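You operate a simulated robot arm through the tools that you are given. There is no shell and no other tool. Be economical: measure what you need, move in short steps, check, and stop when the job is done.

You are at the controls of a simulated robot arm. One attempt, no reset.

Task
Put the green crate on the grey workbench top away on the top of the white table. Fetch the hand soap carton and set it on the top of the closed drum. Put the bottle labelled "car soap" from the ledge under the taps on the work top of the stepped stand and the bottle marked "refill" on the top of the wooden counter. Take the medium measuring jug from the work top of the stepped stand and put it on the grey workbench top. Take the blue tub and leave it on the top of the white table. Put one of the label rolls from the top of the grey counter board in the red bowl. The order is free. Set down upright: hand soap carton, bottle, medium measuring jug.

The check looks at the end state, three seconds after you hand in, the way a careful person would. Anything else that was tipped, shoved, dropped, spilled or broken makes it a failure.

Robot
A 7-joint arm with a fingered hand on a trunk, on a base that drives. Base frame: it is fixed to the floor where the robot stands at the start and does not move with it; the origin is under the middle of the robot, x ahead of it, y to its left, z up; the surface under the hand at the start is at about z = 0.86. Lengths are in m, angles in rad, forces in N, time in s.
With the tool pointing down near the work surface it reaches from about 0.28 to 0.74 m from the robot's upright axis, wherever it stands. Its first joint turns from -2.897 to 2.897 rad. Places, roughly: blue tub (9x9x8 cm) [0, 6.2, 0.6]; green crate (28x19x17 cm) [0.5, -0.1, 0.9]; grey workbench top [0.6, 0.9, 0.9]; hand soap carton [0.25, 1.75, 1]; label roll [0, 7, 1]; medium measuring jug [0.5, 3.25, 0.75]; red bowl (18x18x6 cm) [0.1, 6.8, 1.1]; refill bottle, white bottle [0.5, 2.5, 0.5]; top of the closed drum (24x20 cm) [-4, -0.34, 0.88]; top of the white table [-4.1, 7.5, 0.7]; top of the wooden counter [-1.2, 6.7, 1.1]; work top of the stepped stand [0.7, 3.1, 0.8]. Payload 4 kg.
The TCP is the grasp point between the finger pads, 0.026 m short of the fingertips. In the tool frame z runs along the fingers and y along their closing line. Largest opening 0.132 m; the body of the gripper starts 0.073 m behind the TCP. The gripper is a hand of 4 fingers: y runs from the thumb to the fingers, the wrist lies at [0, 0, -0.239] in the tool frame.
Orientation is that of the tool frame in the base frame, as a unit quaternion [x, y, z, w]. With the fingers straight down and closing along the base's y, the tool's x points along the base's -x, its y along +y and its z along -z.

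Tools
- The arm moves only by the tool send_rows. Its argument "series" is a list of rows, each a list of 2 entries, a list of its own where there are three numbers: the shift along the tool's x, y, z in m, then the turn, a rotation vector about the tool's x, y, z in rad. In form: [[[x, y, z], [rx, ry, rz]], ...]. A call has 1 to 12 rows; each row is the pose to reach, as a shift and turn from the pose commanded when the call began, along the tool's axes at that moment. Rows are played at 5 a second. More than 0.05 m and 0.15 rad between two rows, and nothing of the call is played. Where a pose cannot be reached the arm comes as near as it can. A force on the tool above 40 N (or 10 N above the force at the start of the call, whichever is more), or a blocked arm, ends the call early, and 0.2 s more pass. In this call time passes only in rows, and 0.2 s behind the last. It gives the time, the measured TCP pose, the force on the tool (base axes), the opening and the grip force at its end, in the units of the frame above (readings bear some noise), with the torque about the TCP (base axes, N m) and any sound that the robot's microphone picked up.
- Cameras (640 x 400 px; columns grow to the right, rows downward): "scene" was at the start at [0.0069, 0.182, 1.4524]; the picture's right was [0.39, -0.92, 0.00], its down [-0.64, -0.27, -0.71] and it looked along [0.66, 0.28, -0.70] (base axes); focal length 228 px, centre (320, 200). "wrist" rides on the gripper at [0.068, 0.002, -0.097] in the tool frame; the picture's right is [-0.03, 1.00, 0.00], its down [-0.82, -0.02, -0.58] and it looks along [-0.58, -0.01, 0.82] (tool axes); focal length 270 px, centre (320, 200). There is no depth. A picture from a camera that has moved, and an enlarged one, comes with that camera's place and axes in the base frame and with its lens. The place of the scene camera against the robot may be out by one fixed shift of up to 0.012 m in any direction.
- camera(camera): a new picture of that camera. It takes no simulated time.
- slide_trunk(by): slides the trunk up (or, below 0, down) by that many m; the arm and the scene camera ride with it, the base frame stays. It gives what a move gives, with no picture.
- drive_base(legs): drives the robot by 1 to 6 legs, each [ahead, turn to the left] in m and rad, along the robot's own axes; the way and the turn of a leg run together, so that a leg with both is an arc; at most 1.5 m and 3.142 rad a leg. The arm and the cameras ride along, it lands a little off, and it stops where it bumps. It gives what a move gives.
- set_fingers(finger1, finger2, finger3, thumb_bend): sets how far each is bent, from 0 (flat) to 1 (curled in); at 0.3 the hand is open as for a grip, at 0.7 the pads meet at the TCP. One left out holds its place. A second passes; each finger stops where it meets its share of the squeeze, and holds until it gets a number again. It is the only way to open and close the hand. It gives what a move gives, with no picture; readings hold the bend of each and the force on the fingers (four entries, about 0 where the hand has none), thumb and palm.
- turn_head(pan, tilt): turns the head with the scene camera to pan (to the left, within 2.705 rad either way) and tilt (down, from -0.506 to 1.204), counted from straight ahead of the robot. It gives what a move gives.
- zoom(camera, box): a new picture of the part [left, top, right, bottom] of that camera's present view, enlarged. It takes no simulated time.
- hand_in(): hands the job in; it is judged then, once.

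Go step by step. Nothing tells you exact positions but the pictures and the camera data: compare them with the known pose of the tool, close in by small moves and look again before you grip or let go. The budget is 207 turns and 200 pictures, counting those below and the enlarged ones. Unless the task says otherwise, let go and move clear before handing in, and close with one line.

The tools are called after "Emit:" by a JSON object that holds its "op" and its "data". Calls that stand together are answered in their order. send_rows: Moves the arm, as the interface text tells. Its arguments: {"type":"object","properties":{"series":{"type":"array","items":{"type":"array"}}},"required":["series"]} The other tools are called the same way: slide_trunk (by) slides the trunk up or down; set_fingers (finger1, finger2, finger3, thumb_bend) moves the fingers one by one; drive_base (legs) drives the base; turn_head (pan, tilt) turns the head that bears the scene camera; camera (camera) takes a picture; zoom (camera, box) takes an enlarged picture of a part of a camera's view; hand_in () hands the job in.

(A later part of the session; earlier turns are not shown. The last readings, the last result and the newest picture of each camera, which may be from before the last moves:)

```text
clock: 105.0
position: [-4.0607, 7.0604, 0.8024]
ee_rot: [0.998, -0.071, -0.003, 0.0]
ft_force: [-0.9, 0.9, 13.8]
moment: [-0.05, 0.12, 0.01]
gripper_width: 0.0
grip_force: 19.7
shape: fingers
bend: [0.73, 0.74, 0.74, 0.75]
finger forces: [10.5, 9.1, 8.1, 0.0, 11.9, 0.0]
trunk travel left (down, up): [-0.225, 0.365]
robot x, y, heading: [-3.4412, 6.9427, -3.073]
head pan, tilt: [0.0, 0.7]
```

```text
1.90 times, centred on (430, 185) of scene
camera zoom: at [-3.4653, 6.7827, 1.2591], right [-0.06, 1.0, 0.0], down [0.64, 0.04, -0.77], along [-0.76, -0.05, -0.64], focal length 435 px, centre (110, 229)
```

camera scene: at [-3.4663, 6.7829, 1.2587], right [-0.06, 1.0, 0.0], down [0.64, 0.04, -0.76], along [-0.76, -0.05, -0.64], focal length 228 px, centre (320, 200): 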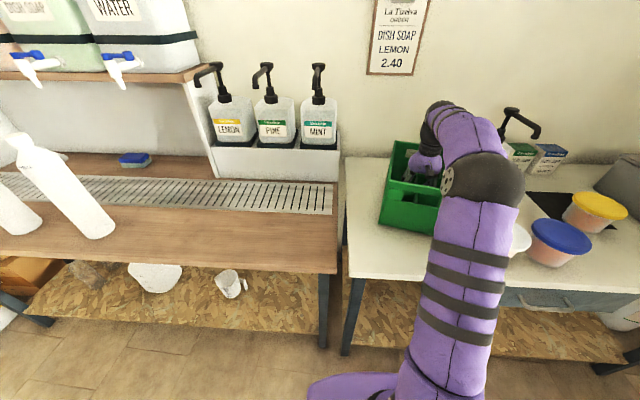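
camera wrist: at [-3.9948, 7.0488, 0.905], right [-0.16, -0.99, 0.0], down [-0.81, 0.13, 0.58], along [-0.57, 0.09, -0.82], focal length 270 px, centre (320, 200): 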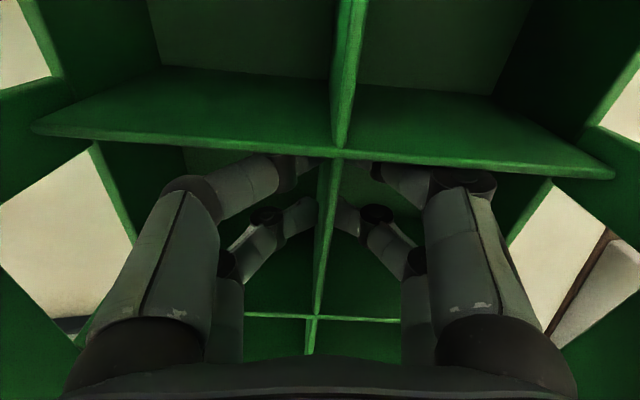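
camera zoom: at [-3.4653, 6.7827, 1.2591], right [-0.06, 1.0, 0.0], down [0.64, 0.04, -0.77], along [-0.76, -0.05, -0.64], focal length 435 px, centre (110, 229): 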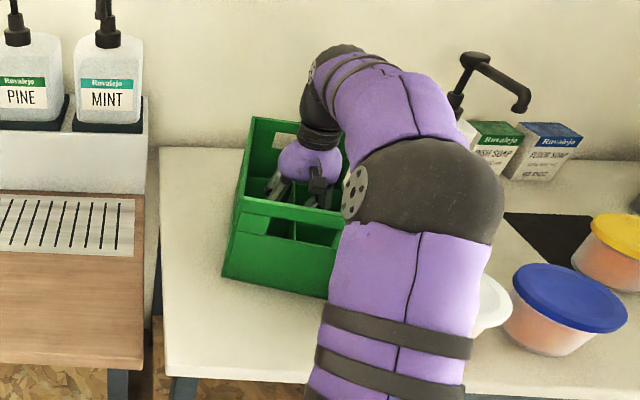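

The crate rests on the table. I release and rise clear.

Emit:
{"op": "set_fingers", "data": {"finger1": 0.3, "finger2": 0.3, "finger3": 0.3, "thumb_bend": 0.3}}

Emit:
{"op": "slide_trunk", "data": {"by": 0.25}}

Emit:
{"op": "camera", "data": {"camera": "wrist"}}

```text
clock: 106.0
position: [-4.0619, 7.0587, 0.8003]
ee_rot: [0.998, -0.07, 0.001, 0.0]
ft_force: [-1.4, 0.0, -0.9]
moment: [0.03, 0.0, -0.06]
gripper_width: 0.1316
grip_force: 0.3
shape: fingers
bend: [0.31, 0.3, 0.3, 0.3]
finger forces: [0.9, 0.0, 0.0, 0.1, 0.0, 0.0]
trunk travel left (down, up): [-0.225, 0.365]
robot x, y, heading: [-3.4404, 6.9371, -3.08]
head pan, tilt: [0.0, 0.7]
```

```text
clock: 108.5
position: [-4.0626, 7.0595, 1.0507]
ee_rot: [0.998, -0.07, 0.002, 0.001]
ft_force: [-0.3, 0.2, 0.6]
moment: [-0.01, 0.02, 0.01]
gripper_width: 0.1324
grip_force: 0.1
shape: fingers
bend: [0.3, 0.3, 0.3, 0.3]
finger forces: [0.0, 0.0, 0.0, 0.1, 0.1, 0.1]
trunk travel left (down, up): [-0.475, 0.115]
robot x, y, heading: [-3.444, 6.9374, -3.081]
head pan, tilt: [0.0, 0.7]
```

```text
165 pictures are left
camera wrist: at [-3.9944, 7.0487, 1.1465], right [-0.16, -0.99, 0.0], down [-0.81, 0.13, 0.58], along [-0.57, 0.09, -0.82], focal length 270 px, centre (320, 200)
```

wrist: 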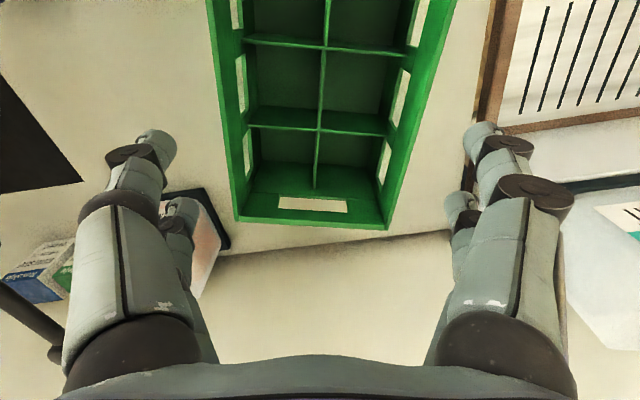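

The crate stands upright on the white table. Next I drive back toward the blue tub near (0, 6.2).

Emit:
{"op": "drive_base", "data": {"legs": [[-0.45, 0], [0, 2.09], [1.28, 0], [0, 0.914], [1.3, 0]]}}

Emit:
{"op": "turn_head", "data": {"pan": 0.5, "tilt": 0.5}}

Emit:
{"op": "camera", "data": {"camera": "scene"}}

```text
clock: 131.7
position: [-0.4162, 5.4773, 1.0511]
ee_rot: [0.153, 0.988, 0.0, -0.001]
ft_force: [0.2, -0.2, 0.4]
moment: [-0.02, 0.01, 0.0]
gripper_width: 0.1326
grip_force: 0.1
shape: fingers
bend: [0.3, 0.3, 0.3, 0.3]
finger forces: [0.0, 0.1, 0.1, 0.0, 0.0, 0.0]
trunk travel left (down, up): [-0.475, 0.115]
robot x, y, heading: [-1.0059, 5.6962, -0.109]
head pan, tilt: [0.0, 0.7]
```

```text
clock: 132.6
position: [-0.4165, 5.476, 1.0503]
ee_rot: [0.153, 0.988, 0.0, -0.001]
ft_force: [1.0, -0.1, -0.1]
moment: [-0.01, 0.05, 0.01]
gripper_width: 0.1327
grip_force: 0.0
shape: fingers
bend: [0.3, 0.3, 0.3, 0.3]
finger forces: [0.0, 0.0, 0.1, 0.0, 0.0, 0.1]
trunk travel left (down, up): [-0.475, 0.115]
robot x, y, heading: [-1.0033, 5.6976, -0.107]
head pan, tilt: [0.499, 0.499]
```

```text
164 pictures are left
camera scene: at [-0.9748, 5.8883, 1.5264], right [0.38, -0.92, 0.0], down [-0.44, -0.18, -0.88], along [0.81, 0.34, -0.48], focal length 228 px, centre (320, 200)
```

scene: 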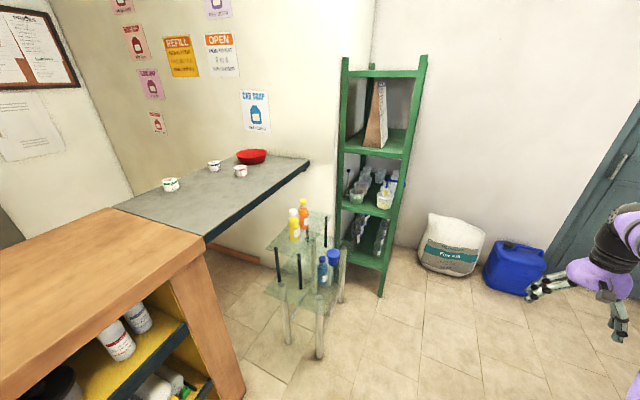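

I see the glass stand with the blue tub, the grey board with three rolls and the red bowl, and a green rack close by. I retract the arm first, then drive in front of the glass stand.

Emit:
{"op": "send_rows", "data": {"series": [[[0.04, 0.0185, 0], [0, 0, -0.04]], [[0.079, 0.037, 0], [0, 0, -0.08]], [[0.118, 0.055, 0], [0, 0, -0.12]], [[0.158, 0.074, 0], [0, 0, -0.16]], [[0.198, 0.093, 0], [0, 0, -0.2]], [[0.237, 0.111, 0], [0, 0, -0.2]]]}}

Emit:
{"op": "drive_base", "data": {"legs": [[0.85, 0], [0, 1.68]]}}

Emit:
{"op": "turn_head", "data": {"pan": 0.0, "tilt": 0.7}}

Emit:
{"op": "camera", "data": {"camera": "scene"}}

Emit:
{"op": "camera", "data": {"camera": "wrist"}}

```text
clock: 134.0
position: [-0.6106, 5.654, 1.0498]
ee_rot: [0.054, 0.999, 0.0, -0.001]
ft_force: [0.2, -1.2, -0.1]
moment: [-0.01, 0.0, -0.01]
gripper_width: 0.1328
grip_force: 0.0
shape: fingers
bend: [0.3, 0.3, 0.3, 0.3]
finger forces: [0.0, 0.1, 0.1, 0.1, 0.0, 0.0]
trunk travel left (down, up): [-0.475, 0.115]
robot x, y, heading: [-1.0076, 5.6966, -0.104]
head pan, tilt: [0.499, 0.499]
```

```text
clock: 142.8
position: [-0.1569, 6.0083, 1.0495]
ee_rot: [-0.692, 0.722, 0.0, 0.0]
ft_force: [-0.9, 0.0, -0.3]
moment: [-0.02, 0.01, 0.04]
gripper_width: 0.1325
grip_force: 0.0
shape: fingers
bend: [0.3, 0.3, 0.3, 0.3]
finger forces: [0.0, 0.1, 0.1, 0.0, 0.0, 0.1]
trunk travel left (down, up): [-0.475, 0.115]
robot x, y, heading: [-0.171, 5.6099, 1.533]
head pan, tilt: [0.499, 0.499]
```

```text
clock: 143.8
position: [-0.156, 6.0076, 1.0496]
ee_rot: [-0.693, 0.721, -0.001, -0.001]
ft_force: [0.5, 0.9, 0.7]
moment: [0.0, 0.04, 0.0]
gripper_width: 0.1326
grip_force: 0.1
shape: fingers
bend: [0.3, 0.3, 0.3, 0.3]
finger forces: [0.0, 0.0, 0.0, 0.0, 0.0, 0.1]
trunk travel left (down, up): [-0.475, 0.115]
robot x, y, heading: [-0.1749, 5.6101, 1.528]
head pan, tilt: [0.0, 0.7]
```

```text
163 pictures are left
camera scene: at [-0.335, 5.6366, 1.5087], right [1.0, -0.04, 0.0], down [-0.02, -0.64, -0.77], along [0.03, 0.76, -0.64], focal length 228 px, centre (320, 200)
```

scene: 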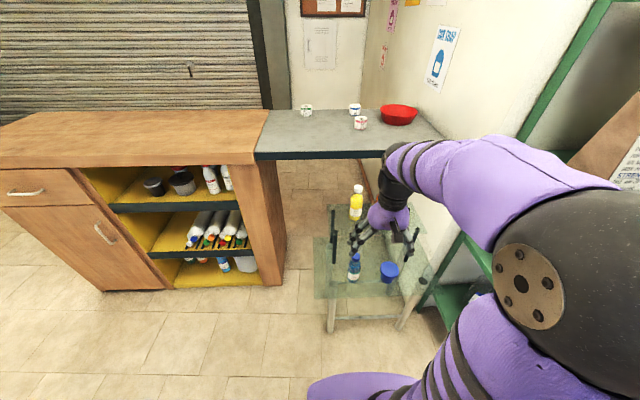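

```text
162 pictures are left
camera wrist: at [-0.1613, 5.941, 1.1463], right [-1.0, 0.07, 0.0], down [0.05, 0.82, 0.58], along [0.04, 0.58, -0.82], focal length 270 px, centre (320, 200)
```

wrist: 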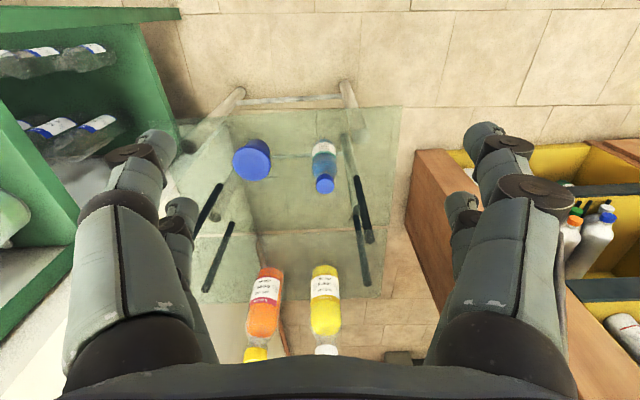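

Emit:
{"op": "zoom", "data": {"camera": "scene", "box": [300, 170, 460, 340]}}

Emit:
{"op": "zoom", "data": {"camera": "wrist", "box": [150, 60, 430, 370]}}

```text
2.35 times, centred on (380, 255) of scene
camera zoom: at [-0.335, 5.6366, 1.5087], right [1.0, -0.04, 0.0], down [-0.02, -0.64, -0.77], along [0.03, 0.76, -0.64], focal length 537 px, centre (179, 71)
```

zoom: 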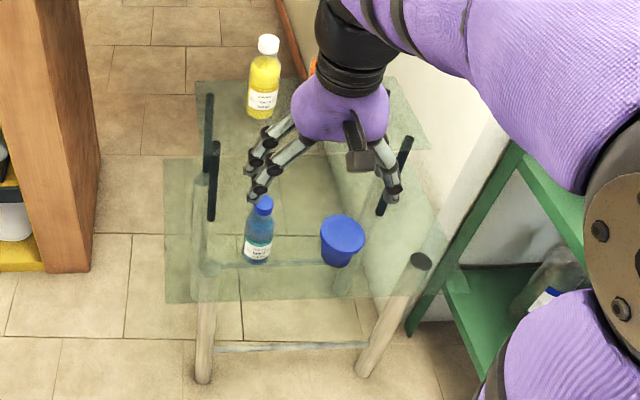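

```text
1.29 times, centred on (290, 215) of wrist
camera zoom: at [-0.1613, 5.941, 1.1463], right [-1.0, 0.07, 0.0], down [0.05, 0.82, 0.58], along [0.04, 0.58, -0.82], focal length 349 px, centre (359, 181)
```

zoom: 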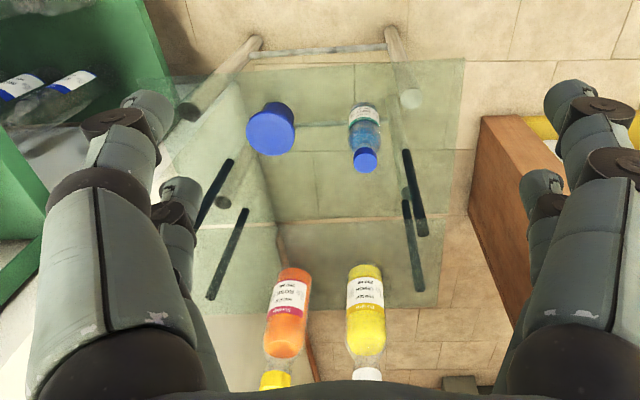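

The tub is at about (−0.005, 6.19) on the lower glass, with the upper shelf's edge just behind it at y≈6.25. I move over it with the hand tilted slightly back, and go down partway.

Emit:
{"op": "send_rows", "data": {"series": [[[-0.03, -0.03, 0], [0, 0, 0]], [[-0.06, -0.06, 0], [0, -0.05, 0]], [[-0.095, -0.09, 0], [0, -0.1, 0]], [[-0.125, -0.115, 0], [0, -0.15, 0]], [[-0.15, -0.143, 0], [0, -0.2, 0]], [[-0.173, -0.143, 0], [0, -0.25, 0]]]}}

Emit:
{"op": "slide_trunk", "data": {"by": -0.25}}

Emit:
{"op": "camera", "data": {"camera": "wrist"}}

Emit:
{"op": "camera", "data": {"camera": "scene"}}

```text
clock: 145.2
position: [-0.0059, 6.173, 1.0486]
ee_rot: [-0.687, 0.716, 0.086, 0.09]
ft_force: [-0.3, 0.8, 0.5]
moment: [0.0, 0.0, -0.02]
gripper_width: 0.1327
grip_force: 0.0
shape: fingers
bend: [0.3, 0.3, 0.3, 0.3]
finger forces: [0.0, 0.0, 0.0, 0.1, 0.1, 0.1]
trunk travel left (down, up): [-0.475, 0.115]
robot x, y, heading: [-0.178, 5.6075, 1.533]
head pan, tilt: [0.0, 0.7]
```

```text
clock: 147.8
position: [-0.0057, 6.1727, 0.7981]
ee_rot: [-0.687, 0.716, 0.086, 0.089]
ft_force: [-0.2, -0.6, -0.1]
moment: [0.01, 0.01, 0.0]
gripper_width: 0.1325
grip_force: 0.1
shape: fingers
bend: [0.3, 0.3, 0.3, 0.3]
finger forces: [0.1, 0.0, 0.0, 0.0, 0.1, 0.1]
trunk travel left (down, up): [-0.225, 0.365]
robot x, y, heading: [-0.1746, 5.611, 1.532]
head pan, tilt: [0.0, 0.7]
```

```text
159 pictures are left
camera wrist: at [-0.0121, 6.0839, 0.8759], right [-1.0, 0.07, 0.01], down [0.05, 0.65, 0.76], along [0.05, 0.76, -0.65], focal length 270 px, centre (320, 200)
```

wrist: 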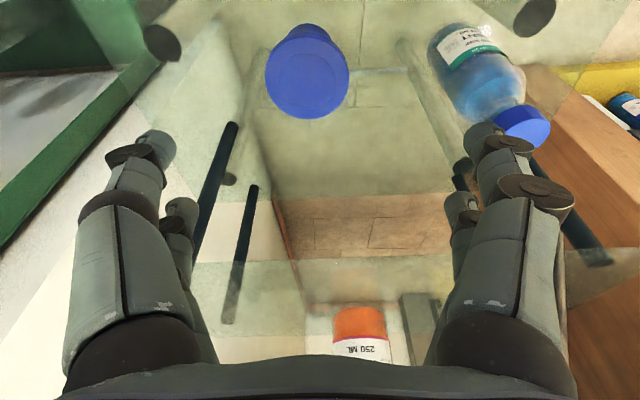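

```text
158 pictures are left
camera scene: at [-0.3349, 5.6366, 1.2587], right [1.0, -0.04, 0.0], down [-0.03, -0.64, -0.76], along [0.03, 0.76, -0.64], focal length 228 px, centre (320, 200)
```

scene: 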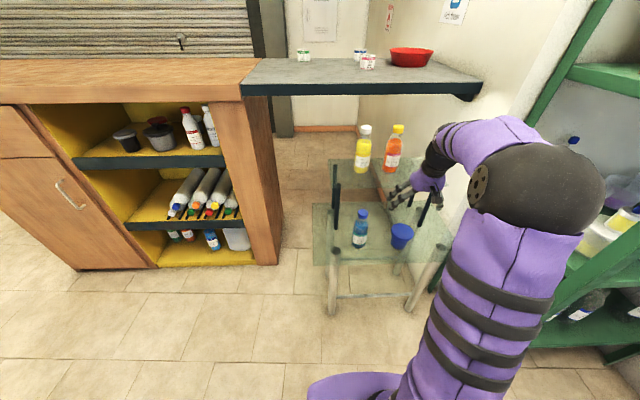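

The tub top is near (0.005, 6.207, 0.613). I line up, lower with the trunk and check.

Emit:
{"op": "send_rows", "data": {"series": [[[-0.0324, -0.0097, 0.0083], [0, 0, 0]]]}}

Emit:
{"op": "slide_trunk", "data": {"by": -0.17}}

Emit:
{"op": "camera", "data": {"camera": "wrist"}}

Emit:
{"op": "zoom", "data": {"camera": "scene", "box": [310, 80, 510, 260]}}

```text
clock: 148.2
position: [0.005, 6.2058, 0.7973]
ee_rot: [-0.688, 0.716, 0.086, 0.09]
ft_force: [-0.5, -1.4, 0.8]
moment: [0.03, -0.02, 0.01]
gripper_width: 0.1327
grip_force: 0.0
shape: fingers
bend: [0.3, 0.3, 0.3, 0.3]
finger forces: [0.0, 0.1, 0.0, 0.1, 0.0, 0.0]
trunk travel left (down, up): [-0.225, 0.365]
robot x, y, heading: [-0.1729, 5.6043, 1.534]
head pan, tilt: [0.0, 0.7]
```

```text
clock: 150.1
position: [0.0038, 6.2065, 0.6285]
ee_rot: [-0.687, 0.716, 0.086, 0.09]
ft_force: [-0.4, 0.8, -0.2]
moment: [-0.04, -0.01, 0.0]
gripper_width: 0.1326
grip_force: 0.1
shape: fingers
bend: [0.3, 0.3, 0.3, 0.3]
finger forces: [0.1, 0.0, 0.1, 0.1, 0.1, 0.0]
trunk travel left (down, up): [-0.055, 0.535]
robot x, y, heading: [-0.1746, 5.6094, 1.536]
head pan, tilt: [0.0, 0.7]
```

```text
157 pictures are left
camera wrist: at [-0.0004, 6.1156, 0.7055], right [-1.0, 0.07, 0.01], down [0.05, 0.65, 0.76], along [0.05, 0.76, -0.65], focal length 270 px, centre (320, 200)
```

wrist: 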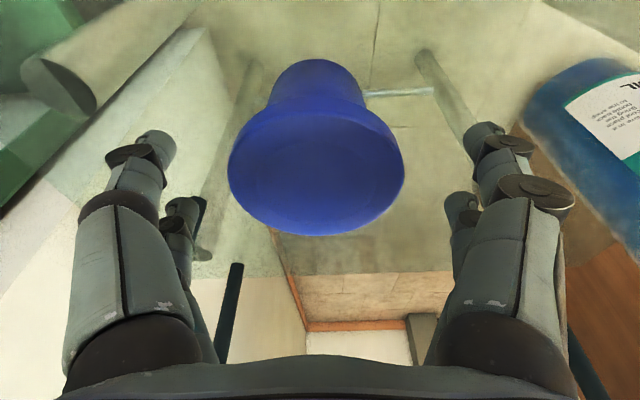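

```text
2.22 times, centred on (410, 170) of scene
camera zoom: at [-0.3349, 5.6366, 1.0887], right [1.0, -0.04, 0.0], down [-0.03, -0.64, -0.76], along [0.03, 0.76, -0.64], focal length 507 px, centre (120, 267)
```

zoom: 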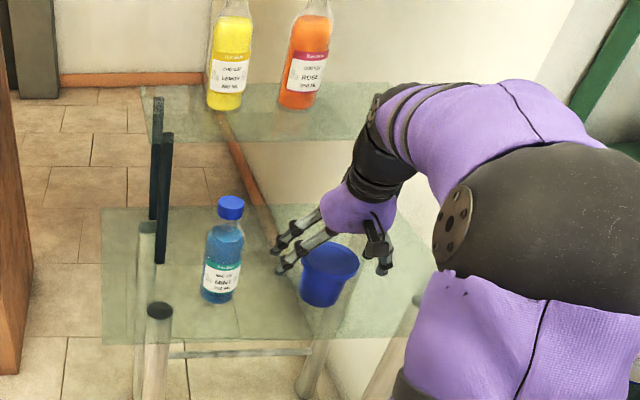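

The tub sits between the fingers. I go down 0.048 and close gently.

Emit:
{"op": "send_rows", "data": {"series": [[[0.004, -0.003, 0.024], [0, 0, 0]], [[0.007, -0.003, 0.0465], [0, 0, 0]]]}}

Emit:
{"op": "set_fingers", "data": {"finger1": 0.6, "finger2": 0.6, "finger3": 0.6, "thumb_bend": 0.6}}

Emit:
{"op": "camera", "data": {"camera": "wrist"}}

Emit:
{"op": "zoom", "data": {"camera": "scene", "box": [310, 80, 510, 260]}}

```text
clock: 150.7
position: [0.0084, 6.2081, 0.5828]
ee_rot: [-0.687, 0.717, 0.085, 0.089]
ft_force: [-0.5, -0.8, 0.4]
moment: [0.0, -0.01, 0.02]
gripper_width: 0.1326
grip_force: 0.1
shape: fingers
bend: [0.3, 0.3, 0.3, 0.3]
finger forces: [0.1, 0.1, 0.0, 0.1, 0.0, 0.0]
trunk travel left (down, up): [-0.055, 0.535]
robot x, y, heading: [-0.1761, 5.604, 1.533]
head pan, tilt: [0.0, 0.7]
```

```text
clock: 151.7
position: [0.0097, 6.2078, 0.5829]
ee_rot: [-0.688, 0.715, 0.086, 0.089]
ft_force: [0.4, 0.3, 2.1]
moment: [-0.03, -0.03, -0.01]
gripper_width: 0.0525
grip_force: 14.5
shape: fingers
bend: [0.54, 0.59, 0.59, 0.56]
finger forces: [4.5, 9.8, 8.2, 0.0, 5.7, 0.0]
trunk travel left (down, up): [-0.055, 0.535]
robot x, y, heading: [-0.1707, 5.6103, 1.527]
head pan, tilt: [0.0, 0.7]
```

```text
155 pictures are left
camera wrist: at [0.0038, 6.1189, 0.6603], right [-1.0, 0.07, 0.01], down [0.05, 0.65, 0.76], along [0.05, 0.76, -0.65], focal length 270 px, centre (320, 200)
```

wrist: 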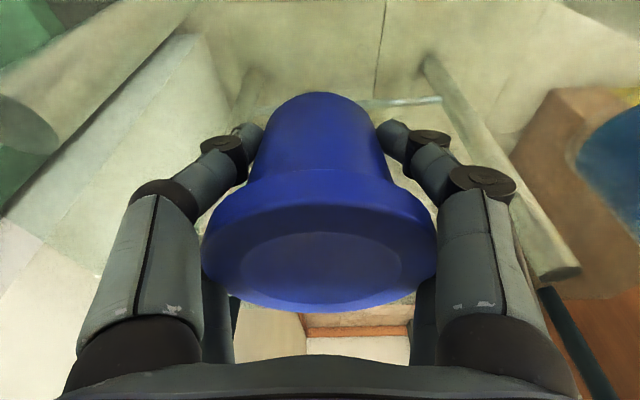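

```text
2.22 times, centred on (410, 170) of scene
camera zoom: at [-0.3349, 5.6365, 1.0887], right [1.0, -0.04, 0.0], down [-0.03, -0.64, -0.76], along [0.03, 0.76, -0.64], focal length 507 px, centre (120, 267)
```

zoom: 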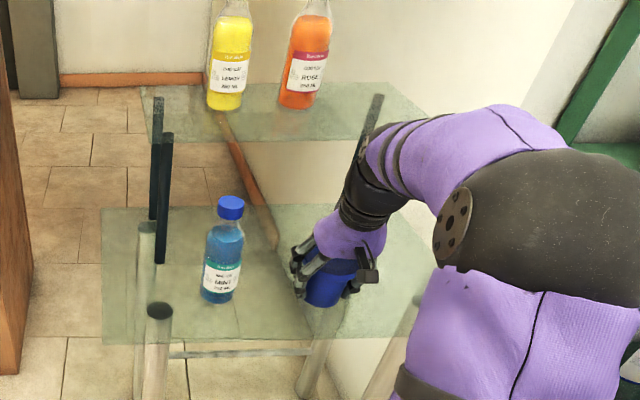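

The tub is gripped below its rim. I lift straight up with the trunk and check.

Emit:
{"op": "slide_trunk", "data": {"by": 0.05}}

Emit:
{"op": "slide_trunk", "data": {"by": 0.35}}

Emit:
{"op": "camera", "data": {"camera": "wrist"}}

```text
clock: 152.6
position: [0.0098, 6.2085, 0.6339]
ee_rot: [-0.687, 0.716, 0.086, 0.089]
ft_force: [0.5, 0.4, -1.1]
moment: [0.03, 0.0, 0.0]
gripper_width: 0.0519
grip_force: 13.2
shape: fingers
bend: [0.54, 0.59, 0.59, 0.56]
finger forces: [4.7, 9.3, 7.9, 0.0, 5.4, 0.0]
trunk travel left (down, up): [-0.105, 0.485]
robot x, y, heading: [-0.1763, 5.6107, 1.528]
head pan, tilt: [0.0, 0.7]
```

```text
clock: 156.0
position: [0.0101, 6.2083, 0.9833]
ee_rot: [-0.688, 0.715, 0.086, 0.089]
ft_force: [-0.5, -0.3, 0.0]
moment: [-0.03, 0.02, 0.01]
gripper_width: 0.0525
grip_force: 13.0
shape: fingers
bend: [0.54, 0.59, 0.59, 0.56]
finger forces: [4.7, 9.2, 7.8, 0.1, 5.4, 0.0]
trunk travel left (down, up): [-0.455, 0.135]
robot x, y, heading: [-0.1754, 5.6051, 1.533]
head pan, tilt: [0.0, 0.7]
```

```text
153 pictures are left
camera wrist: at [0.0038, 6.119, 1.0601], right [-1.0, 0.07, 0.01], down [0.05, 0.65, 0.76], along [0.05, 0.76, -0.65], focal length 270 px, centre (320, 200)
```

wrist: 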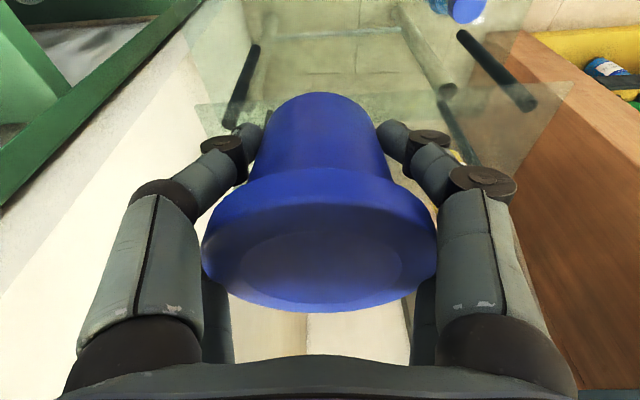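

The tub is held securely. I retract, level the hand, and drive back to the white table to look for a free spot.

Emit:
{"op": "send_rows", "data": {"series": [[[0.033, 0.025, -0.008], [0, 0.04, 0]], [[0.066, 0.05, -0.017], [0, 0.08, 0]], [[0.1, 0.075, -0.025], [0, 0.12, 0]], [[0.133, 0.1, -0.034], [0, 0.16, 0]], [[0.166, 0.125, -0.042], [0, 0.2, 0]], [[0.2, 0.152, -0.051], [0, 0.25, 0]]]}}

Emit:
{"op": "drive_base", "data": {"legs": [[0, 1.38], [0.85, 0], [0, 0.17], [1.3, 0], [0, -0.75], [1.4, 0]]}}

Emit:
{"op": "turn_head", "data": {"pan": 0.4, "tilt": 0.6}}

Emit:
{"op": "camera", "data": {"camera": "scene"}}

```text
clock: 157.4
position: [-0.1505, 6.0062, 0.9801]
ee_rot: [-0.692, 0.722, 0.0, 0.0]
ft_force: [0.4, -0.5, 0.3]
moment: [0.01, 0.01, -0.01]
gripper_width: 0.052
grip_force: 13.9
shape: fingers
bend: [0.54, 0.59, 0.59, 0.56]
finger forces: [4.7, 9.1, 7.8, 0.0, 5.5, 0.0]
trunk travel left (down, up): [-0.455, 0.135]
robot x, y, heading: [-0.1777, 5.6094, 1.535]
head pan, tilt: [0.0, 0.7]
```

```text
clock: 181.2
position: [-3.5439, 7.2083, 0.9797]
ee_rot: [0.922, -0.387, 0.001, 0.0]
ft_force: [0.3, -0.5, 0.2]
moment: [0.01, 0.01, 0.04]
gripper_width: 0.052
grip_force: 13.5
shape: fingers
bend: [0.54, 0.59, 0.59, 0.57]
finger forces: [4.4, 9.3, 7.8, 0.0, 5.4, 0.1]
trunk travel left (down, up): [-0.455, 0.135]
robot x, y, heading: [-3.2707, 6.9163, 2.347]
head pan, tilt: [0.0, 0.7]
```

```text
clock: 182.1
position: [-3.5452, 7.2076, 0.98]
ee_rot: [0.922, -0.386, 0.001, 0.001]
ft_force: [0.1, -1.4, 0.0]
moment: [0.0, -0.02, 0.02]
gripper_width: 0.0519
grip_force: 13.4
shape: fingers
bend: [0.54, 0.59, 0.59, 0.57]
finger forces: [4.4, 9.3, 7.7, 0.1, 5.3, 0.0]
trunk travel left (down, up): [-0.455, 0.135]
robot x, y, heading: [-3.2718, 6.9177, 2.352]
head pan, tilt: [0.4, 0.6]
```

```text
152 pictures are left
camera scene: at [-3.4271, 6.7983, 1.4973], right [0.38, 0.92, 0.0], down [0.52, -0.22, -0.82], along [-0.76, 0.31, -0.57], focal length 228 px, centre (320, 200)
```

scene: 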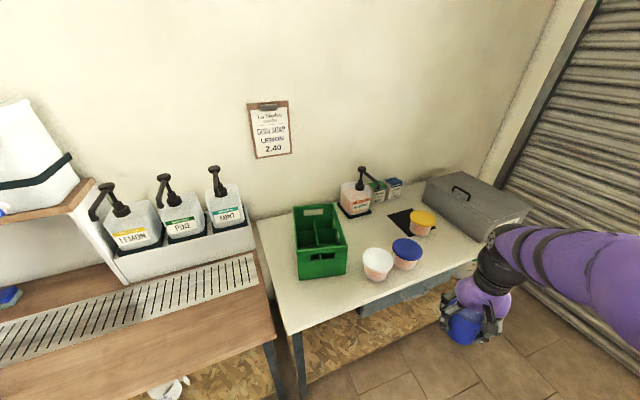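

There is a free strip in front of the crate around (−3.885, 7.02). I turn to face the table and bring the tub over it.

Emit:
{"op": "drive_base", "data": {"legs": [[0, 0.79]]}}

Emit:
{"op": "turn_head", "data": {"pan": 0.0, "tilt": 0.8}}

Emit:
{"op": "camera", "data": {"camera": "scene"}}

```text
clock: 184.8
position: [-3.671, 6.9252, 0.98]
ee_rot: [1.0, -0.001, 0.0, 0.0]
ft_force: [0.3, 0.4, -1.4]
moment: [0.01, -0.02, 0.0]
gripper_width: 0.052
grip_force: 13.0
shape: fingers
bend: [0.54, 0.59, 0.59, 0.57]
finger forces: [4.2, 9.3, 7.9, 0.1, 5.2, 0.1]
trunk travel left (down, up): [-0.455, 0.135]
robot x, y, heading: [-3.2701, 6.9161, -3.14]
head pan, tilt: [0.4, 0.6]
```

```text
clock: 185.7
position: [-3.6699, 6.9272, 0.9784]
ee_rot: [1.0, -0.001, 0.002, -0.001]
ft_force: [-0.2, 0.0, -0.4]
moment: [-0.01, -0.01, 0.01]
gripper_width: 0.0519
grip_force: 13.1
shape: fingers
bend: [0.54, 0.59, 0.59, 0.57]
finger forces: [4.2, 9.3, 7.7, 0.1, 5.1, 0.0]
trunk travel left (down, up): [-0.455, 0.135]
robot x, y, heading: [-3.2697, 6.9179, -3.137]
head pan, tilt: [0.0, 0.799]
```

```text
151 pictures are left
camera scene: at [-3.2996, 6.7618, 1.4805], right [0.0, 1.0, 0.0], down [0.72, 0.0, -0.7], along [-0.7, 0.0, -0.72], focal length 228 px, centre (320, 200)
```

scene: 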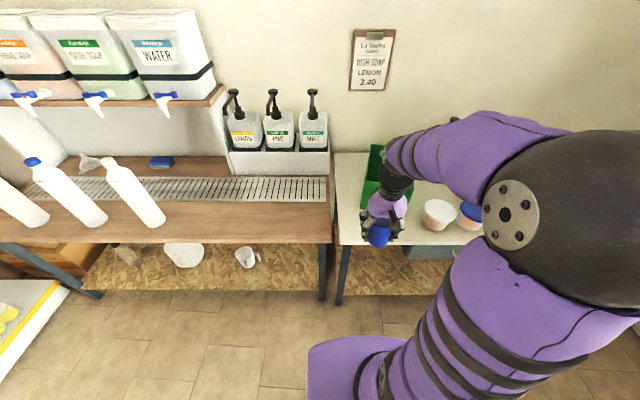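

Emit:
{"op": "send_rows", "data": {"series": [[[-0.043, -0.018, 0], [0, 0, 0]], [[-0.086, -0.036, 0], [0, 0, 0]], [[-0.129, -0.054, 0], [0, 0, 0]], [[-0.172, -0.072, 0], [0, 0, 0]], [[-0.215, -0.09, 0], [0, 0, 0]], [[-0.215, -0.09, 0.05], [0, 0, 0]], [[-0.215, -0.09, 0.1], [0, 0, 0]], [[-0.215, -0.09, 0.14], [0, 0, 0]]]}}

Emit:
{"op": "camera", "data": {"camera": "wrist"}}

Emit:
{"op": "zoom", "data": {"camera": "scene", "box": [320, 120, 500, 270]}}

```text
clock: 187.5
position: [-3.8832, 7.0165, 0.8409]
ee_rot: [1.0, -0.001, 0.0, 0.0]
ft_force: [-0.9, -0.2, -0.4]
moment: [0.01, -0.01, 0.0]
gripper_width: 0.0518
grip_force: 13.2
shape: fingers
bend: [0.54, 0.59, 0.59, 0.57]
finger forces: [4.2, 9.1, 7.7, 0.1, 5.2, 0.0]
trunk travel left (down, up): [-0.455, 0.135]
robot x, y, heading: [-3.2669, 6.9163, -3.142]
head pan, tilt: [0.0, 0.799]
```

```text
150 pictures are left
camera wrist: at [-3.8154, 7.0158, 0.9359], right [-0.03, -1.0, 0.0], down [-0.82, 0.02, 0.58], along [-0.58, 0.02, -0.82], focal length 270 px, centre (320, 200)
```

wrist: 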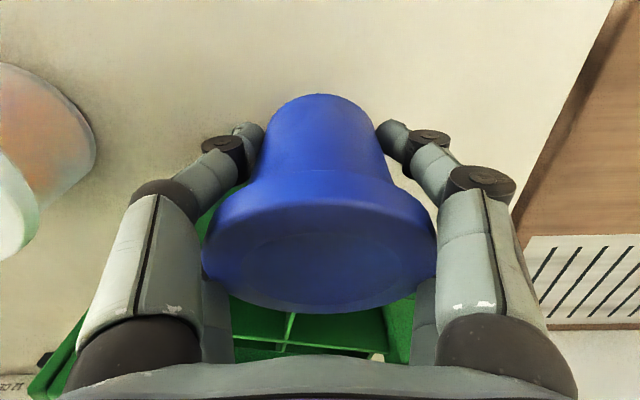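

```text
2.67 times, centred on (410, 195) of scene
camera zoom: at [-3.2997, 6.7618, 1.4805], right [0.0, 1.0, 0.0], down [0.72, 0.0, -0.7], along [-0.7, 0.0, -0.72], focal length 608 px, centre (80, 213)
```

zoom: 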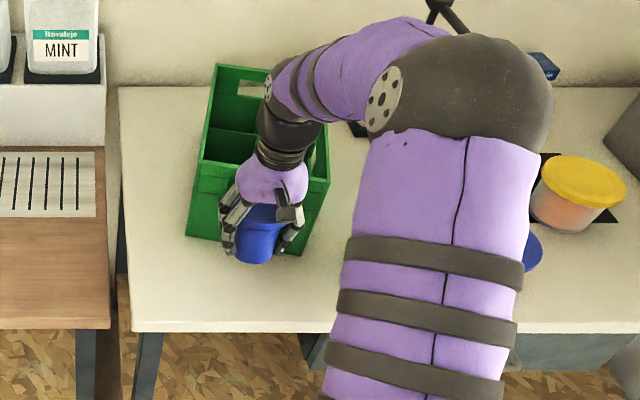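

Tub is over the strip with margin. I lower to contact.

Emit:
{"op": "send_rows", "data": {"series": [[[0.008, 0, 0.02], [0, 0, 0]], [[0.008, 0, 0.035], [0, 0, 0]], [[0.008, 0, 0.045], [0, 0, 0]], [[0.008, 0, 0.05], [0, 0, 0]]]}}

Emit:
{"op": "zoom", "data": {"camera": "scene", "box": [320, 120, 500, 270]}}

```text
clock: 188.5
position: [-3.8784, 7.0164, 0.7897]
ee_rot: [1.0, -0.001, 0.001, 0.0]
ft_force: [-0.4, 0.3, 0.1]
moment: [0.02, 0.0, 0.0]
gripper_width: 0.0519
grip_force: 13.0
shape: fingers
bend: [0.54, 0.59, 0.59, 0.57]
finger forces: [4.0, 9.2, 7.5, 0.0, 5.3, 0.0]
trunk travel left (down, up): [-0.455, 0.135]
robot x, y, heading: [-3.2682, 6.9158, -3.139]
head pan, tilt: [0.0, 0.799]
```

```text
2.67 times, centred on (410, 195) of scene
camera zoom: at [-3.2998, 6.7619, 1.4805], right [0.0, 1.0, 0.0], down [0.72, 0.0, -0.7], along [-0.7, 0.0, -0.72], focal length 608 px, centre (80, 213)
```

zoom: 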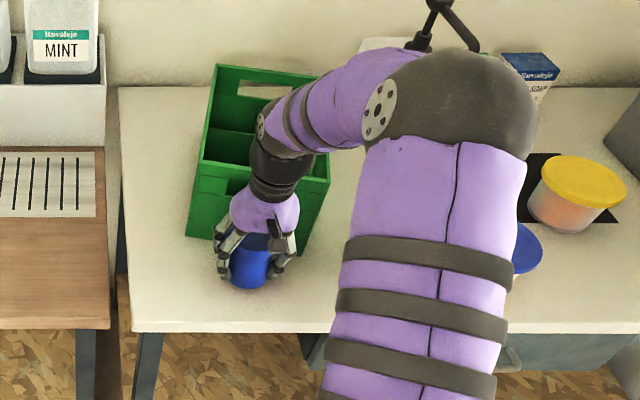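

Emit:
{"op": "send_rows", "data": {"series": [[[0, 0, 0.005], [0, 0, 0]], [[0, 0, 0.01], [0, 0, 0]]]}}

Emit:
{"op": "send_rows", "data": {"series": [[[0, 0, 0.005], [0, 0, 0]], [[0, 0, 0.008], [0, 0, 0]]]}}

Emit:
{"op": "zoom", "data": {"camera": "scene", "box": [360, 160, 440, 240]}}

```text
clock: 189.1
position: [-3.8762, 7.0162, 0.7808]
ee_rot: [1.0, -0.001, 0.0, 0.0]
ft_force: [5.1, 0.3, 18.7]
moment: [0.08, 0.21, -0.01]
gripper_width: 0.0509
grip_force: 17.4
shape: fingers
bend: [0.55, 0.59, 0.59, 0.57]
finger forces: [8.8, 9.1, 8.0, 0.0, 8.6, 0.0]
trunk travel left (down, up): [-0.455, 0.135]
robot x, y, heading: [-3.2717, 6.9171, -3.143]
head pan, tilt: [0.0, 0.799]
```

```text
clock: 189.6
position: [-3.8776, 7.0154, 0.78]
ee_rot: [1.0, 0.0, -0.004, 0.0]
ft_force: [5.4, 0.2, 20.2]
moment: [0.04, 0.28, -0.03]
gripper_width: 0.0509
grip_force: 21.1
shape: fingers
bend: [0.56, 0.59, 0.59, 0.58]
finger forces: [10.6, 11.1, 9.3, 0.0, 10.6, 0.0]
trunk travel left (down, up): [-0.455, 0.135]
robot x, y, heading: [-3.2697, 6.921, -3.133]
head pan, tilt: [0.0, 0.799]
stopped in row 2: the force on the tool passed its limit at 43 N (the readings are from after the stop); the commanded pose is now the measured one
```

```text
5.00 times, centred on (400, 200) of scene
camera zoom: at [-3.2971, 6.7615, 1.4804], right [0.0, 1.0, 0.0], down [0.72, 0.0, -0.7], along [-0.7, 0.0, -0.72], focal length 1141 px, centre (-80, 200)
```

zoom: 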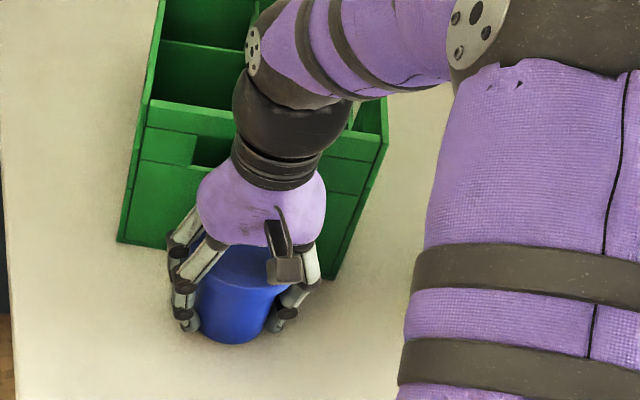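

I untilted the hand after gripping, so the tub leans; I lift slightly, restore the grasp tilt so the tub is level, and set it down.

Emit:
{"op": "send_rows", "data": {"series": [[[0, 0, -0.025], [0, 0, 0]], [[0, 0, -0.025], [0, -0.12, 0]], [[0, 0, -0.025], [0, -0.25, 0]]]}}

Emit:
{"op": "camera", "data": {"camera": "wrist"}}

Emit:
{"op": "zoom", "data": {"camera": "scene", "box": [360, 160, 440, 240]}}

```text
clock: 190.4
position: [-3.8789, 7.0161, 0.801]
ee_rot: [0.992, -0.001, -0.127, 0.0]
ft_force: [0.6, -1.0, -0.1]
moment: [0.0, -0.03, -0.02]
gripper_width: 0.0511
grip_force: 15.8
shape: fingers
bend: [0.56, 0.59, 0.59, 0.57]
finger forces: [7.2, 8.6, 7.6, 0.0, 7.6, 0.0]
trunk travel left (down, up): [-0.455, 0.135]
robot x, y, heading: [-3.2712, 6.9151, -3.14]
head pan, tilt: [0.0, 0.799]
```

```text
146 pictures are left
camera wrist: at [-3.788, 7.0151, 0.8779], right [-0.03, -1.0, 0.01], down [-0.65, 0.02, 0.76], along [-0.76, 0.02, -0.65], focal length 270 px, centre (320, 200)
```

wrist: 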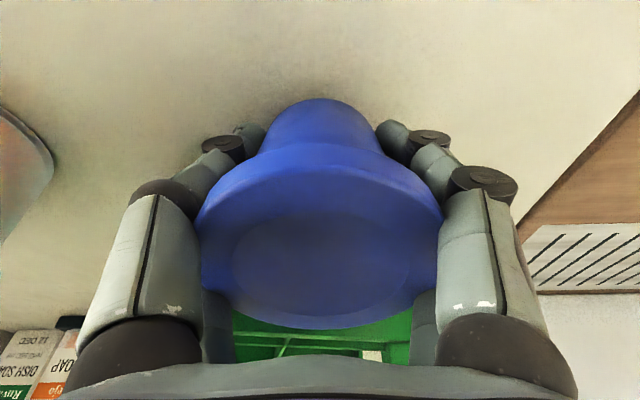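

```text
5.00 times, centred on (400, 200) of scene
camera zoom: at [-3.2998, 6.762, 1.4804], right [0.0, 1.0, 0.0], down [0.72, 0.0, -0.7], along [-0.7, 0.0, -0.72], focal length 1141 px, centre (-80, 200)
```

zoom: 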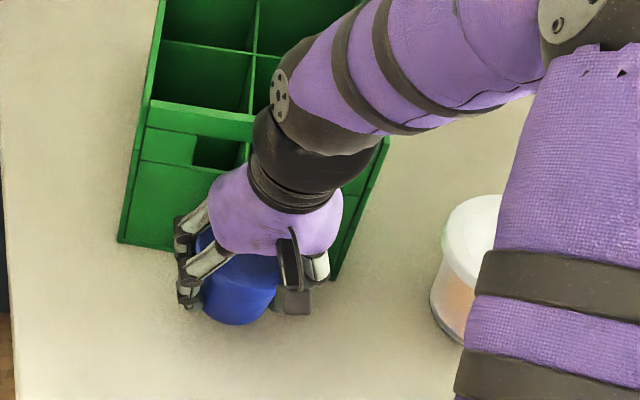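

Part of the lean was already corrected by the press; I take half the tilt back and lower to a light contact.

Emit:
{"op": "send_rows", "data": {"series": [[[0, 0, 0], [0, 0.13, 0]]]}}

Emit:
{"op": "send_rows", "data": {"series": [[[0, 0, 0.008], [0, 0, 0]], [[0, 0, 0.013], [0, 0, 0]], [[0, 0, 0.016], [0, 0, 0]]]}}

Emit:
{"op": "zoom", "data": {"camera": "scene", "box": [360, 160, 440, 240]}}

Emit:
{"op": "camera", "data": {"camera": "wrist"}}

```text
clock: 190.8
position: [-3.8782, 7.0171, 0.8016]
ee_rot: [0.998, -0.001, -0.06, 0.0]
ft_force: [0.8, 0.4, -0.8]
moment: [0.02, 0.0, -0.02]
gripper_width: 0.051
grip_force: 15.2
shape: fingers
bend: [0.56, 0.59, 0.59, 0.57]
finger forces: [7.1, 8.5, 7.6, 0.0, 7.4, 0.1]
trunk travel left (down, up): [-0.455, 0.135]
robot x, y, heading: [-3.2676, 6.9182, -3.137]
head pan, tilt: [0.0, 0.799]
```

```text
clock: 191.6
position: [-3.8802, 7.0151, 0.7863]
ee_rot: [0.998, -0.001, -0.06, 0.001]
ft_force: [-0.3, -1.4, -0.6]
moment: [-0.02, 0.0, 0.01]
gripper_width: 0.0508
grip_force: 15.7
shape: fingers
bend: [0.56, 0.59, 0.59, 0.57]
finger forces: [7.2, 8.4, 7.6, 0.0, 7.5, 0.0]
trunk travel left (down, up): [-0.455, 0.135]
robot x, y, heading: [-3.2704, 6.9179, -3.14]
head pan, tilt: [0.0, 0.799]
```

```text
5.00 times, centred on (400, 200) of scene
camera zoom: at [-3.2997, 6.7619, 1.4805], right [0.0, 1.0, 0.0], down [0.72, 0.0, -0.7], along [-0.7, 0.0, -0.72], focal length 1141 px, centre (-80, 200)
```

zoom: 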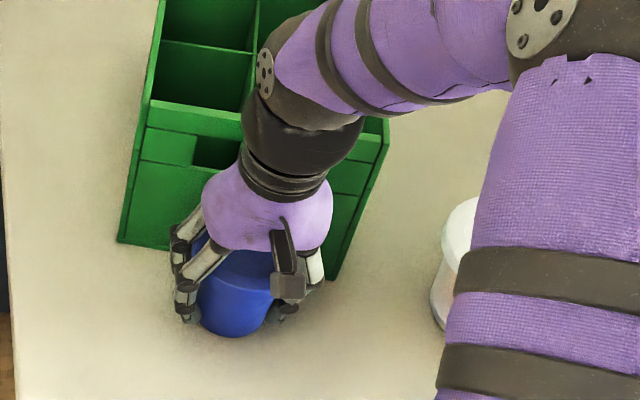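

```text
143 pictures are left
camera wrist: at [-3.8007, 7.0152, 0.8737], right [-0.03, -1.0, 0.0], down [-0.74, 0.02, 0.67], along [-0.67, 0.02, -0.74], focal length 270 px, centre (320, 200)
```

wrist: 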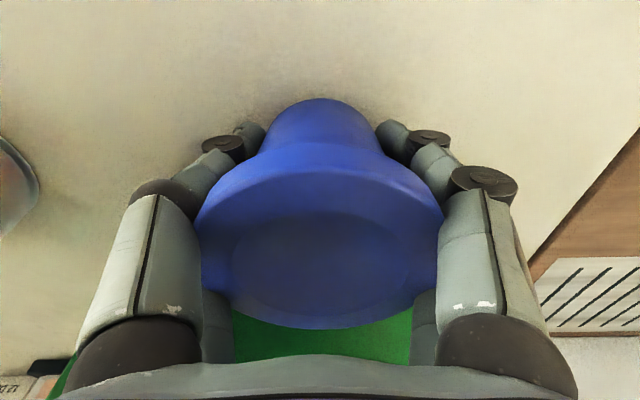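

Looks nearly level and just above the table; I lower a few mm more until light contact, then release.

Emit:
{"op": "send_rows", "data": {"series": [[[0, 0, 0.003], [0, 0, 0]], [[0, 0, 0.006], [0, 0, 0]]]}}

Emit:
{"op": "set_fingers", "data": {"finger1": 0.3, "finger2": 0.3, "finger3": 0.3, "thumb_bend": 0.3}}

Emit:
{"op": "slide_trunk", "data": {"by": 0.13}}

Emit:
{"op": "camera", "data": {"camera": "wrist"}}

```text
clock: 192.2
position: [-3.8798, 7.0147, 0.7784]
ee_rot: [0.998, 0.0, -0.06, 0.0]
ft_force: [-0.5, 0.8, 3.3]
moment: [0.05, -0.13, 0.02]
gripper_width: 0.0508
grip_force: 16.3
shape: fingers
bend: [0.56, 0.59, 0.59, 0.57]
finger forces: [7.5, 9.0, 8.2, 0.0, 8.0, 0.0]
trunk travel left (down, up): [-0.455, 0.135]
robot x, y, heading: [-3.2695, 6.9193, -3.146]
head pan, tilt: [0.0, 0.799]
```

```text
clock: 193.2
position: [-3.8812, 7.0143, 0.7787]
ee_rot: [0.998, -0.002, -0.06, -0.001]
ft_force: [-0.5, -0.1, -0.3]
moment: [0.0, -0.01, 0.01]
gripper_width: 0.1324
grip_force: 0.1
shape: fingers
bend: [0.3, 0.3, 0.3, 0.3]
finger forces: [0.0, 0.1, 0.1, 0.1, 0.0, 0.1]
trunk travel left (down, up): [-0.455, 0.135]
robot x, y, heading: [-3.2705, 6.9177, -3.138]
head pan, tilt: [0.0, 0.799]
```

```text
clock: 194.8
position: [-3.88, 7.0149, 0.9079]
ee_rot: [0.998, 0.0, -0.06, 0.001]
ft_force: [0.0, 0.2, 0.6]
moment: [-0.03, 0.03, 0.01]
gripper_width: 0.1323
grip_force: 0.0
shape: fingers
bend: [0.3, 0.3, 0.3, 0.3]
finger forces: [0.0, 0.1, 0.1, 0.0, 0.1, 0.1]
trunk travel left (down, up): [-0.585, 0.005]
robot x, y, heading: [-3.2705, 6.9147, -3.142]
head pan, tilt: [0.0, 0.799]
```

```text
142 pictures are left
camera wrist: at [-3.8012, 7.014, 0.9969], right [-0.03, -1.0, 0.0], down [-0.74, 0.02, 0.67], along [-0.67, 0.02, -0.74], focal length 270 px, centre (320, 200)
```

wrist: 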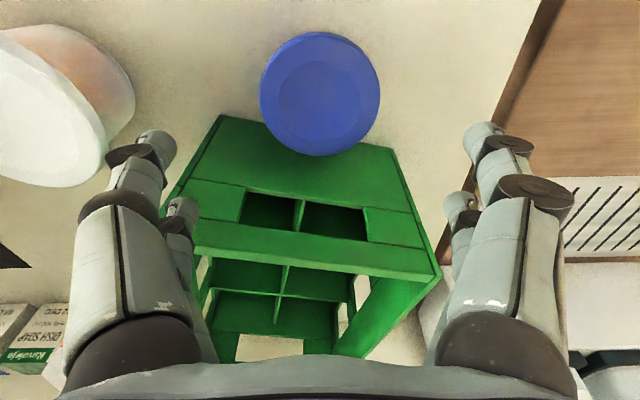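

The tub stands upright on the white table. For the label rolls I'll approach the grey board from behind the counter; I retract, back up and look that way.

Emit:
{"op": "send_rows", "data": {"series": [[[0.0, 0, -0.05], [0, 0, 0]], [[0.0, 0, -0.1], [0, 0.06, 0]], [[0.04, 0.03, -0.13], [0, 0.12, 0]], [[0.08, 0.06, -0.14], [0, 0.12, 0]], [[0.12, 0.08, -0.15], [0, 0.12, 0]], [[0.16, 0.1, -0.16], [0, 0.12, 0]], [[0.2, 0.1, -0.17], [0, 0.12, 0]]]}}

Emit:
{"op": "drive_base", "data": {"legs": [[-0.5, 0], [0, -2.3]]}}

Emit:
{"op": "turn_head", "data": {"pan": -0.4, "tilt": 0.4}}

Emit:
{"op": "camera", "data": {"camera": "scene"}}

```text
refused: row 3 steps farther than a row can; nothing moved
```

```text
clock: 203.8
position: [-2.3009, 7.3042, 0.9099]
ee_rot: [-0.403, 0.913, 0.024, 0.056]
ft_force: [-0.4, 0.1, 0.2]
moment: [-0.02, 0.01, 0.01]
gripper_width: 0.1326
grip_force: 0.1
shape: fingers
bend: [0.3, 0.3, 0.3, 0.3]
finger forces: [0.0, 0.0, 0.1, 0.0, 0.1, 0.0]
trunk travel left (down, up): [-0.585, 0.005]
robot x, y, heading: [-2.7818, 6.9208, 0.828]
head pan, tilt: [0.0, 0.799]
```

```text
clock: 204.7
position: [-2.2994, 7.3052, 0.9097]
ee_rot: [-0.403, 0.913, 0.025, 0.056]
ft_force: [0.1, -0.2, 0.2]
moment: [0.02, -0.06, 0.0]
gripper_width: 0.1326
grip_force: 0.0
shape: fingers
bend: [0.3, 0.3, 0.3, 0.3]
finger forces: [0.0, 0.0, 0.0, 0.0, 0.0, 0.0]
trunk travel left (down, up): [-0.585, 0.005]
robot x, y, heading: [-2.7837, 6.9182, 0.831]
head pan, tilt: [-0.4, 0.4]
```

```text
141 pictures are left
camera scene: at [-2.8609, 7.0145, 1.6455], right [0.42, -0.91, 0.0], down [-0.35, -0.16, -0.92], along [0.84, 0.39, -0.39], focal length 228 px, centre (320, 200)
```

scene: 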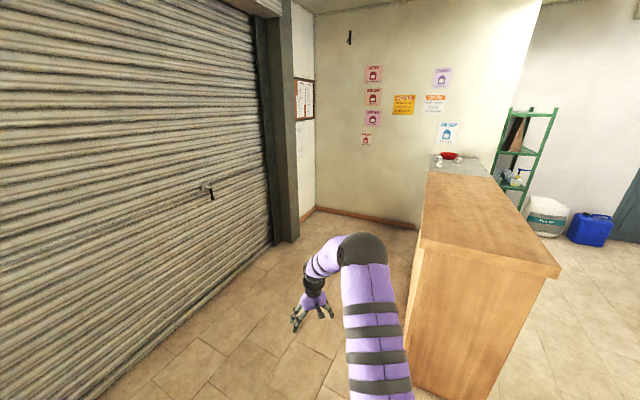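

Behind the counter there is plenty of floor. I retract and raise the hand, then drive in behind the grey board.

Emit:
{"op": "send_rows", "data": {"series": [[[0.0, 0, -0.05], [0, 0.04, 0]], [[0.0, 0, -0.1], [0, 0.08, 0]], [[0.03, 0.02, -0.13], [0, 0.12, 0]], [[0.06, 0.04, -0.15], [0, 0.12, 0]], [[0.095, 0.06, -0.17], [0, 0.12, 0]], [[0.13, 0.08, -0.19], [0, 0.12, 0]], [[0.165, 0.1, -0.21], [0, 0.12, 0]], [[0.205, 0.1, -0.23], [0, 0.12, 0]]]}}

Emit:
{"op": "drive_base", "data": {"legs": [[0, -0.17], [1.1, 0], [0, -0.66], [1.5, 0], [0.2, 0], [0, -1.57]]}}

Emit:
{"op": "turn_head", "data": {"pan": 0.0, "tilt": 0.7}}

Emit:
{"op": "camera", "data": {"camera": "scene"}}

Emit:
{"op": "camera", "data": {"camera": "wrist"}}

```text
clock: 206.4
position: [-2.5311, 7.1992, 1.111]
ee_rot: [-0.403, 0.915, 0.0, -0.001]
ft_force: [0.4, 0.9, -0.3]
moment: [-0.02, 0.0, 0.0]
gripper_width: 0.1327
grip_force: 0.0
shape: fingers
bend: [0.3, 0.3, 0.3, 0.3]
finger forces: [0.1, 0.0, 0.1, 0.1, 0.1, 0.1]
trunk travel left (down, up): [-0.585, 0.005]
robot x, y, heading: [-2.7858, 6.9189, 0.834]
head pan, tilt: [-0.4, 0.4]
```

```text
clock: 227.0
position: [-0.2595, 7.2845, 1.1107]
ee_rot: [0.701, 0.713, 0.001, 0.0]
ft_force: [0.5, -0.2, 0.3]
moment: [-0.01, 0.02, -0.02]
gripper_width: 0.1325
grip_force: 0.1
shape: fingers
bend: [0.3, 0.3, 0.3, 0.3]
finger forces: [0.1, 0.0, 0.1, 0.1, 0.0, 0.0]
trunk travel left (down, up): [-0.585, 0.005]
robot x, y, heading: [-0.2682, 7.6623, -1.546]
head pan, tilt: [-0.4, 0.4]
```

```text
clock: 227.9
position: [-0.2604, 7.2849, 1.1117]
ee_rot: [0.701, 0.713, 0.0, 0.0]
ft_force: [-0.2, -0.6, -0.9]
moment: [0.02, -0.01, -0.02]
gripper_width: 0.133
grip_force: 0.1
shape: fingers
bend: [0.3, 0.3, 0.3, 0.3]
finger forces: [0.0, 0.0, 0.1, 0.1, 0.0, 0.0]
trunk travel left (down, up): [-0.585, 0.005]
robot x, y, heading: [-0.2675, 7.6597, -1.549]
head pan, tilt: [0.0, 0.7]
```

```text
140 pictures are left
camera scene: at [-0.1234, 7.6376, 1.6187], right [-1.0, -0.02, 0.0], down [-0.01, 0.64, -0.77], along [0.01, -0.77, -0.64], focal length 228 px, centre (320, 200)
```

scene: 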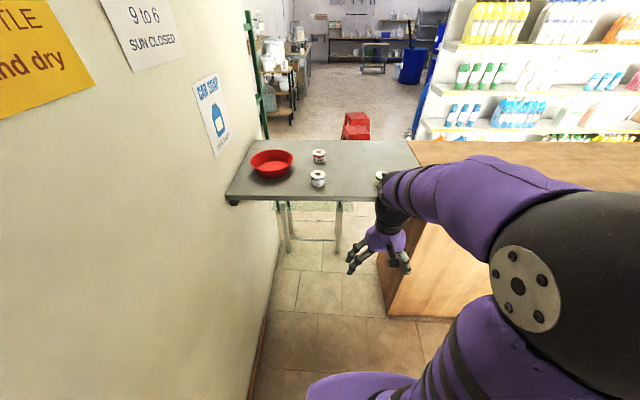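

```text
139 pictures are left
camera wrist: at [-0.26, 7.3544, 1.2075], right [1.0, -0.01, 0.0], down [-0.01, -0.82, 0.58], along [0.0, -0.58, -0.82], focal length 270 px, centre (320, 200)
```

wrist: 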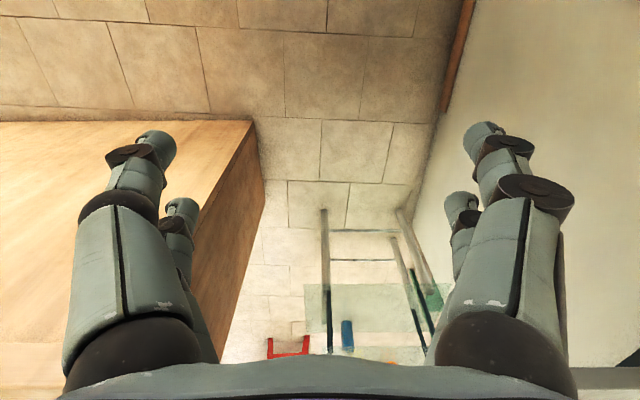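

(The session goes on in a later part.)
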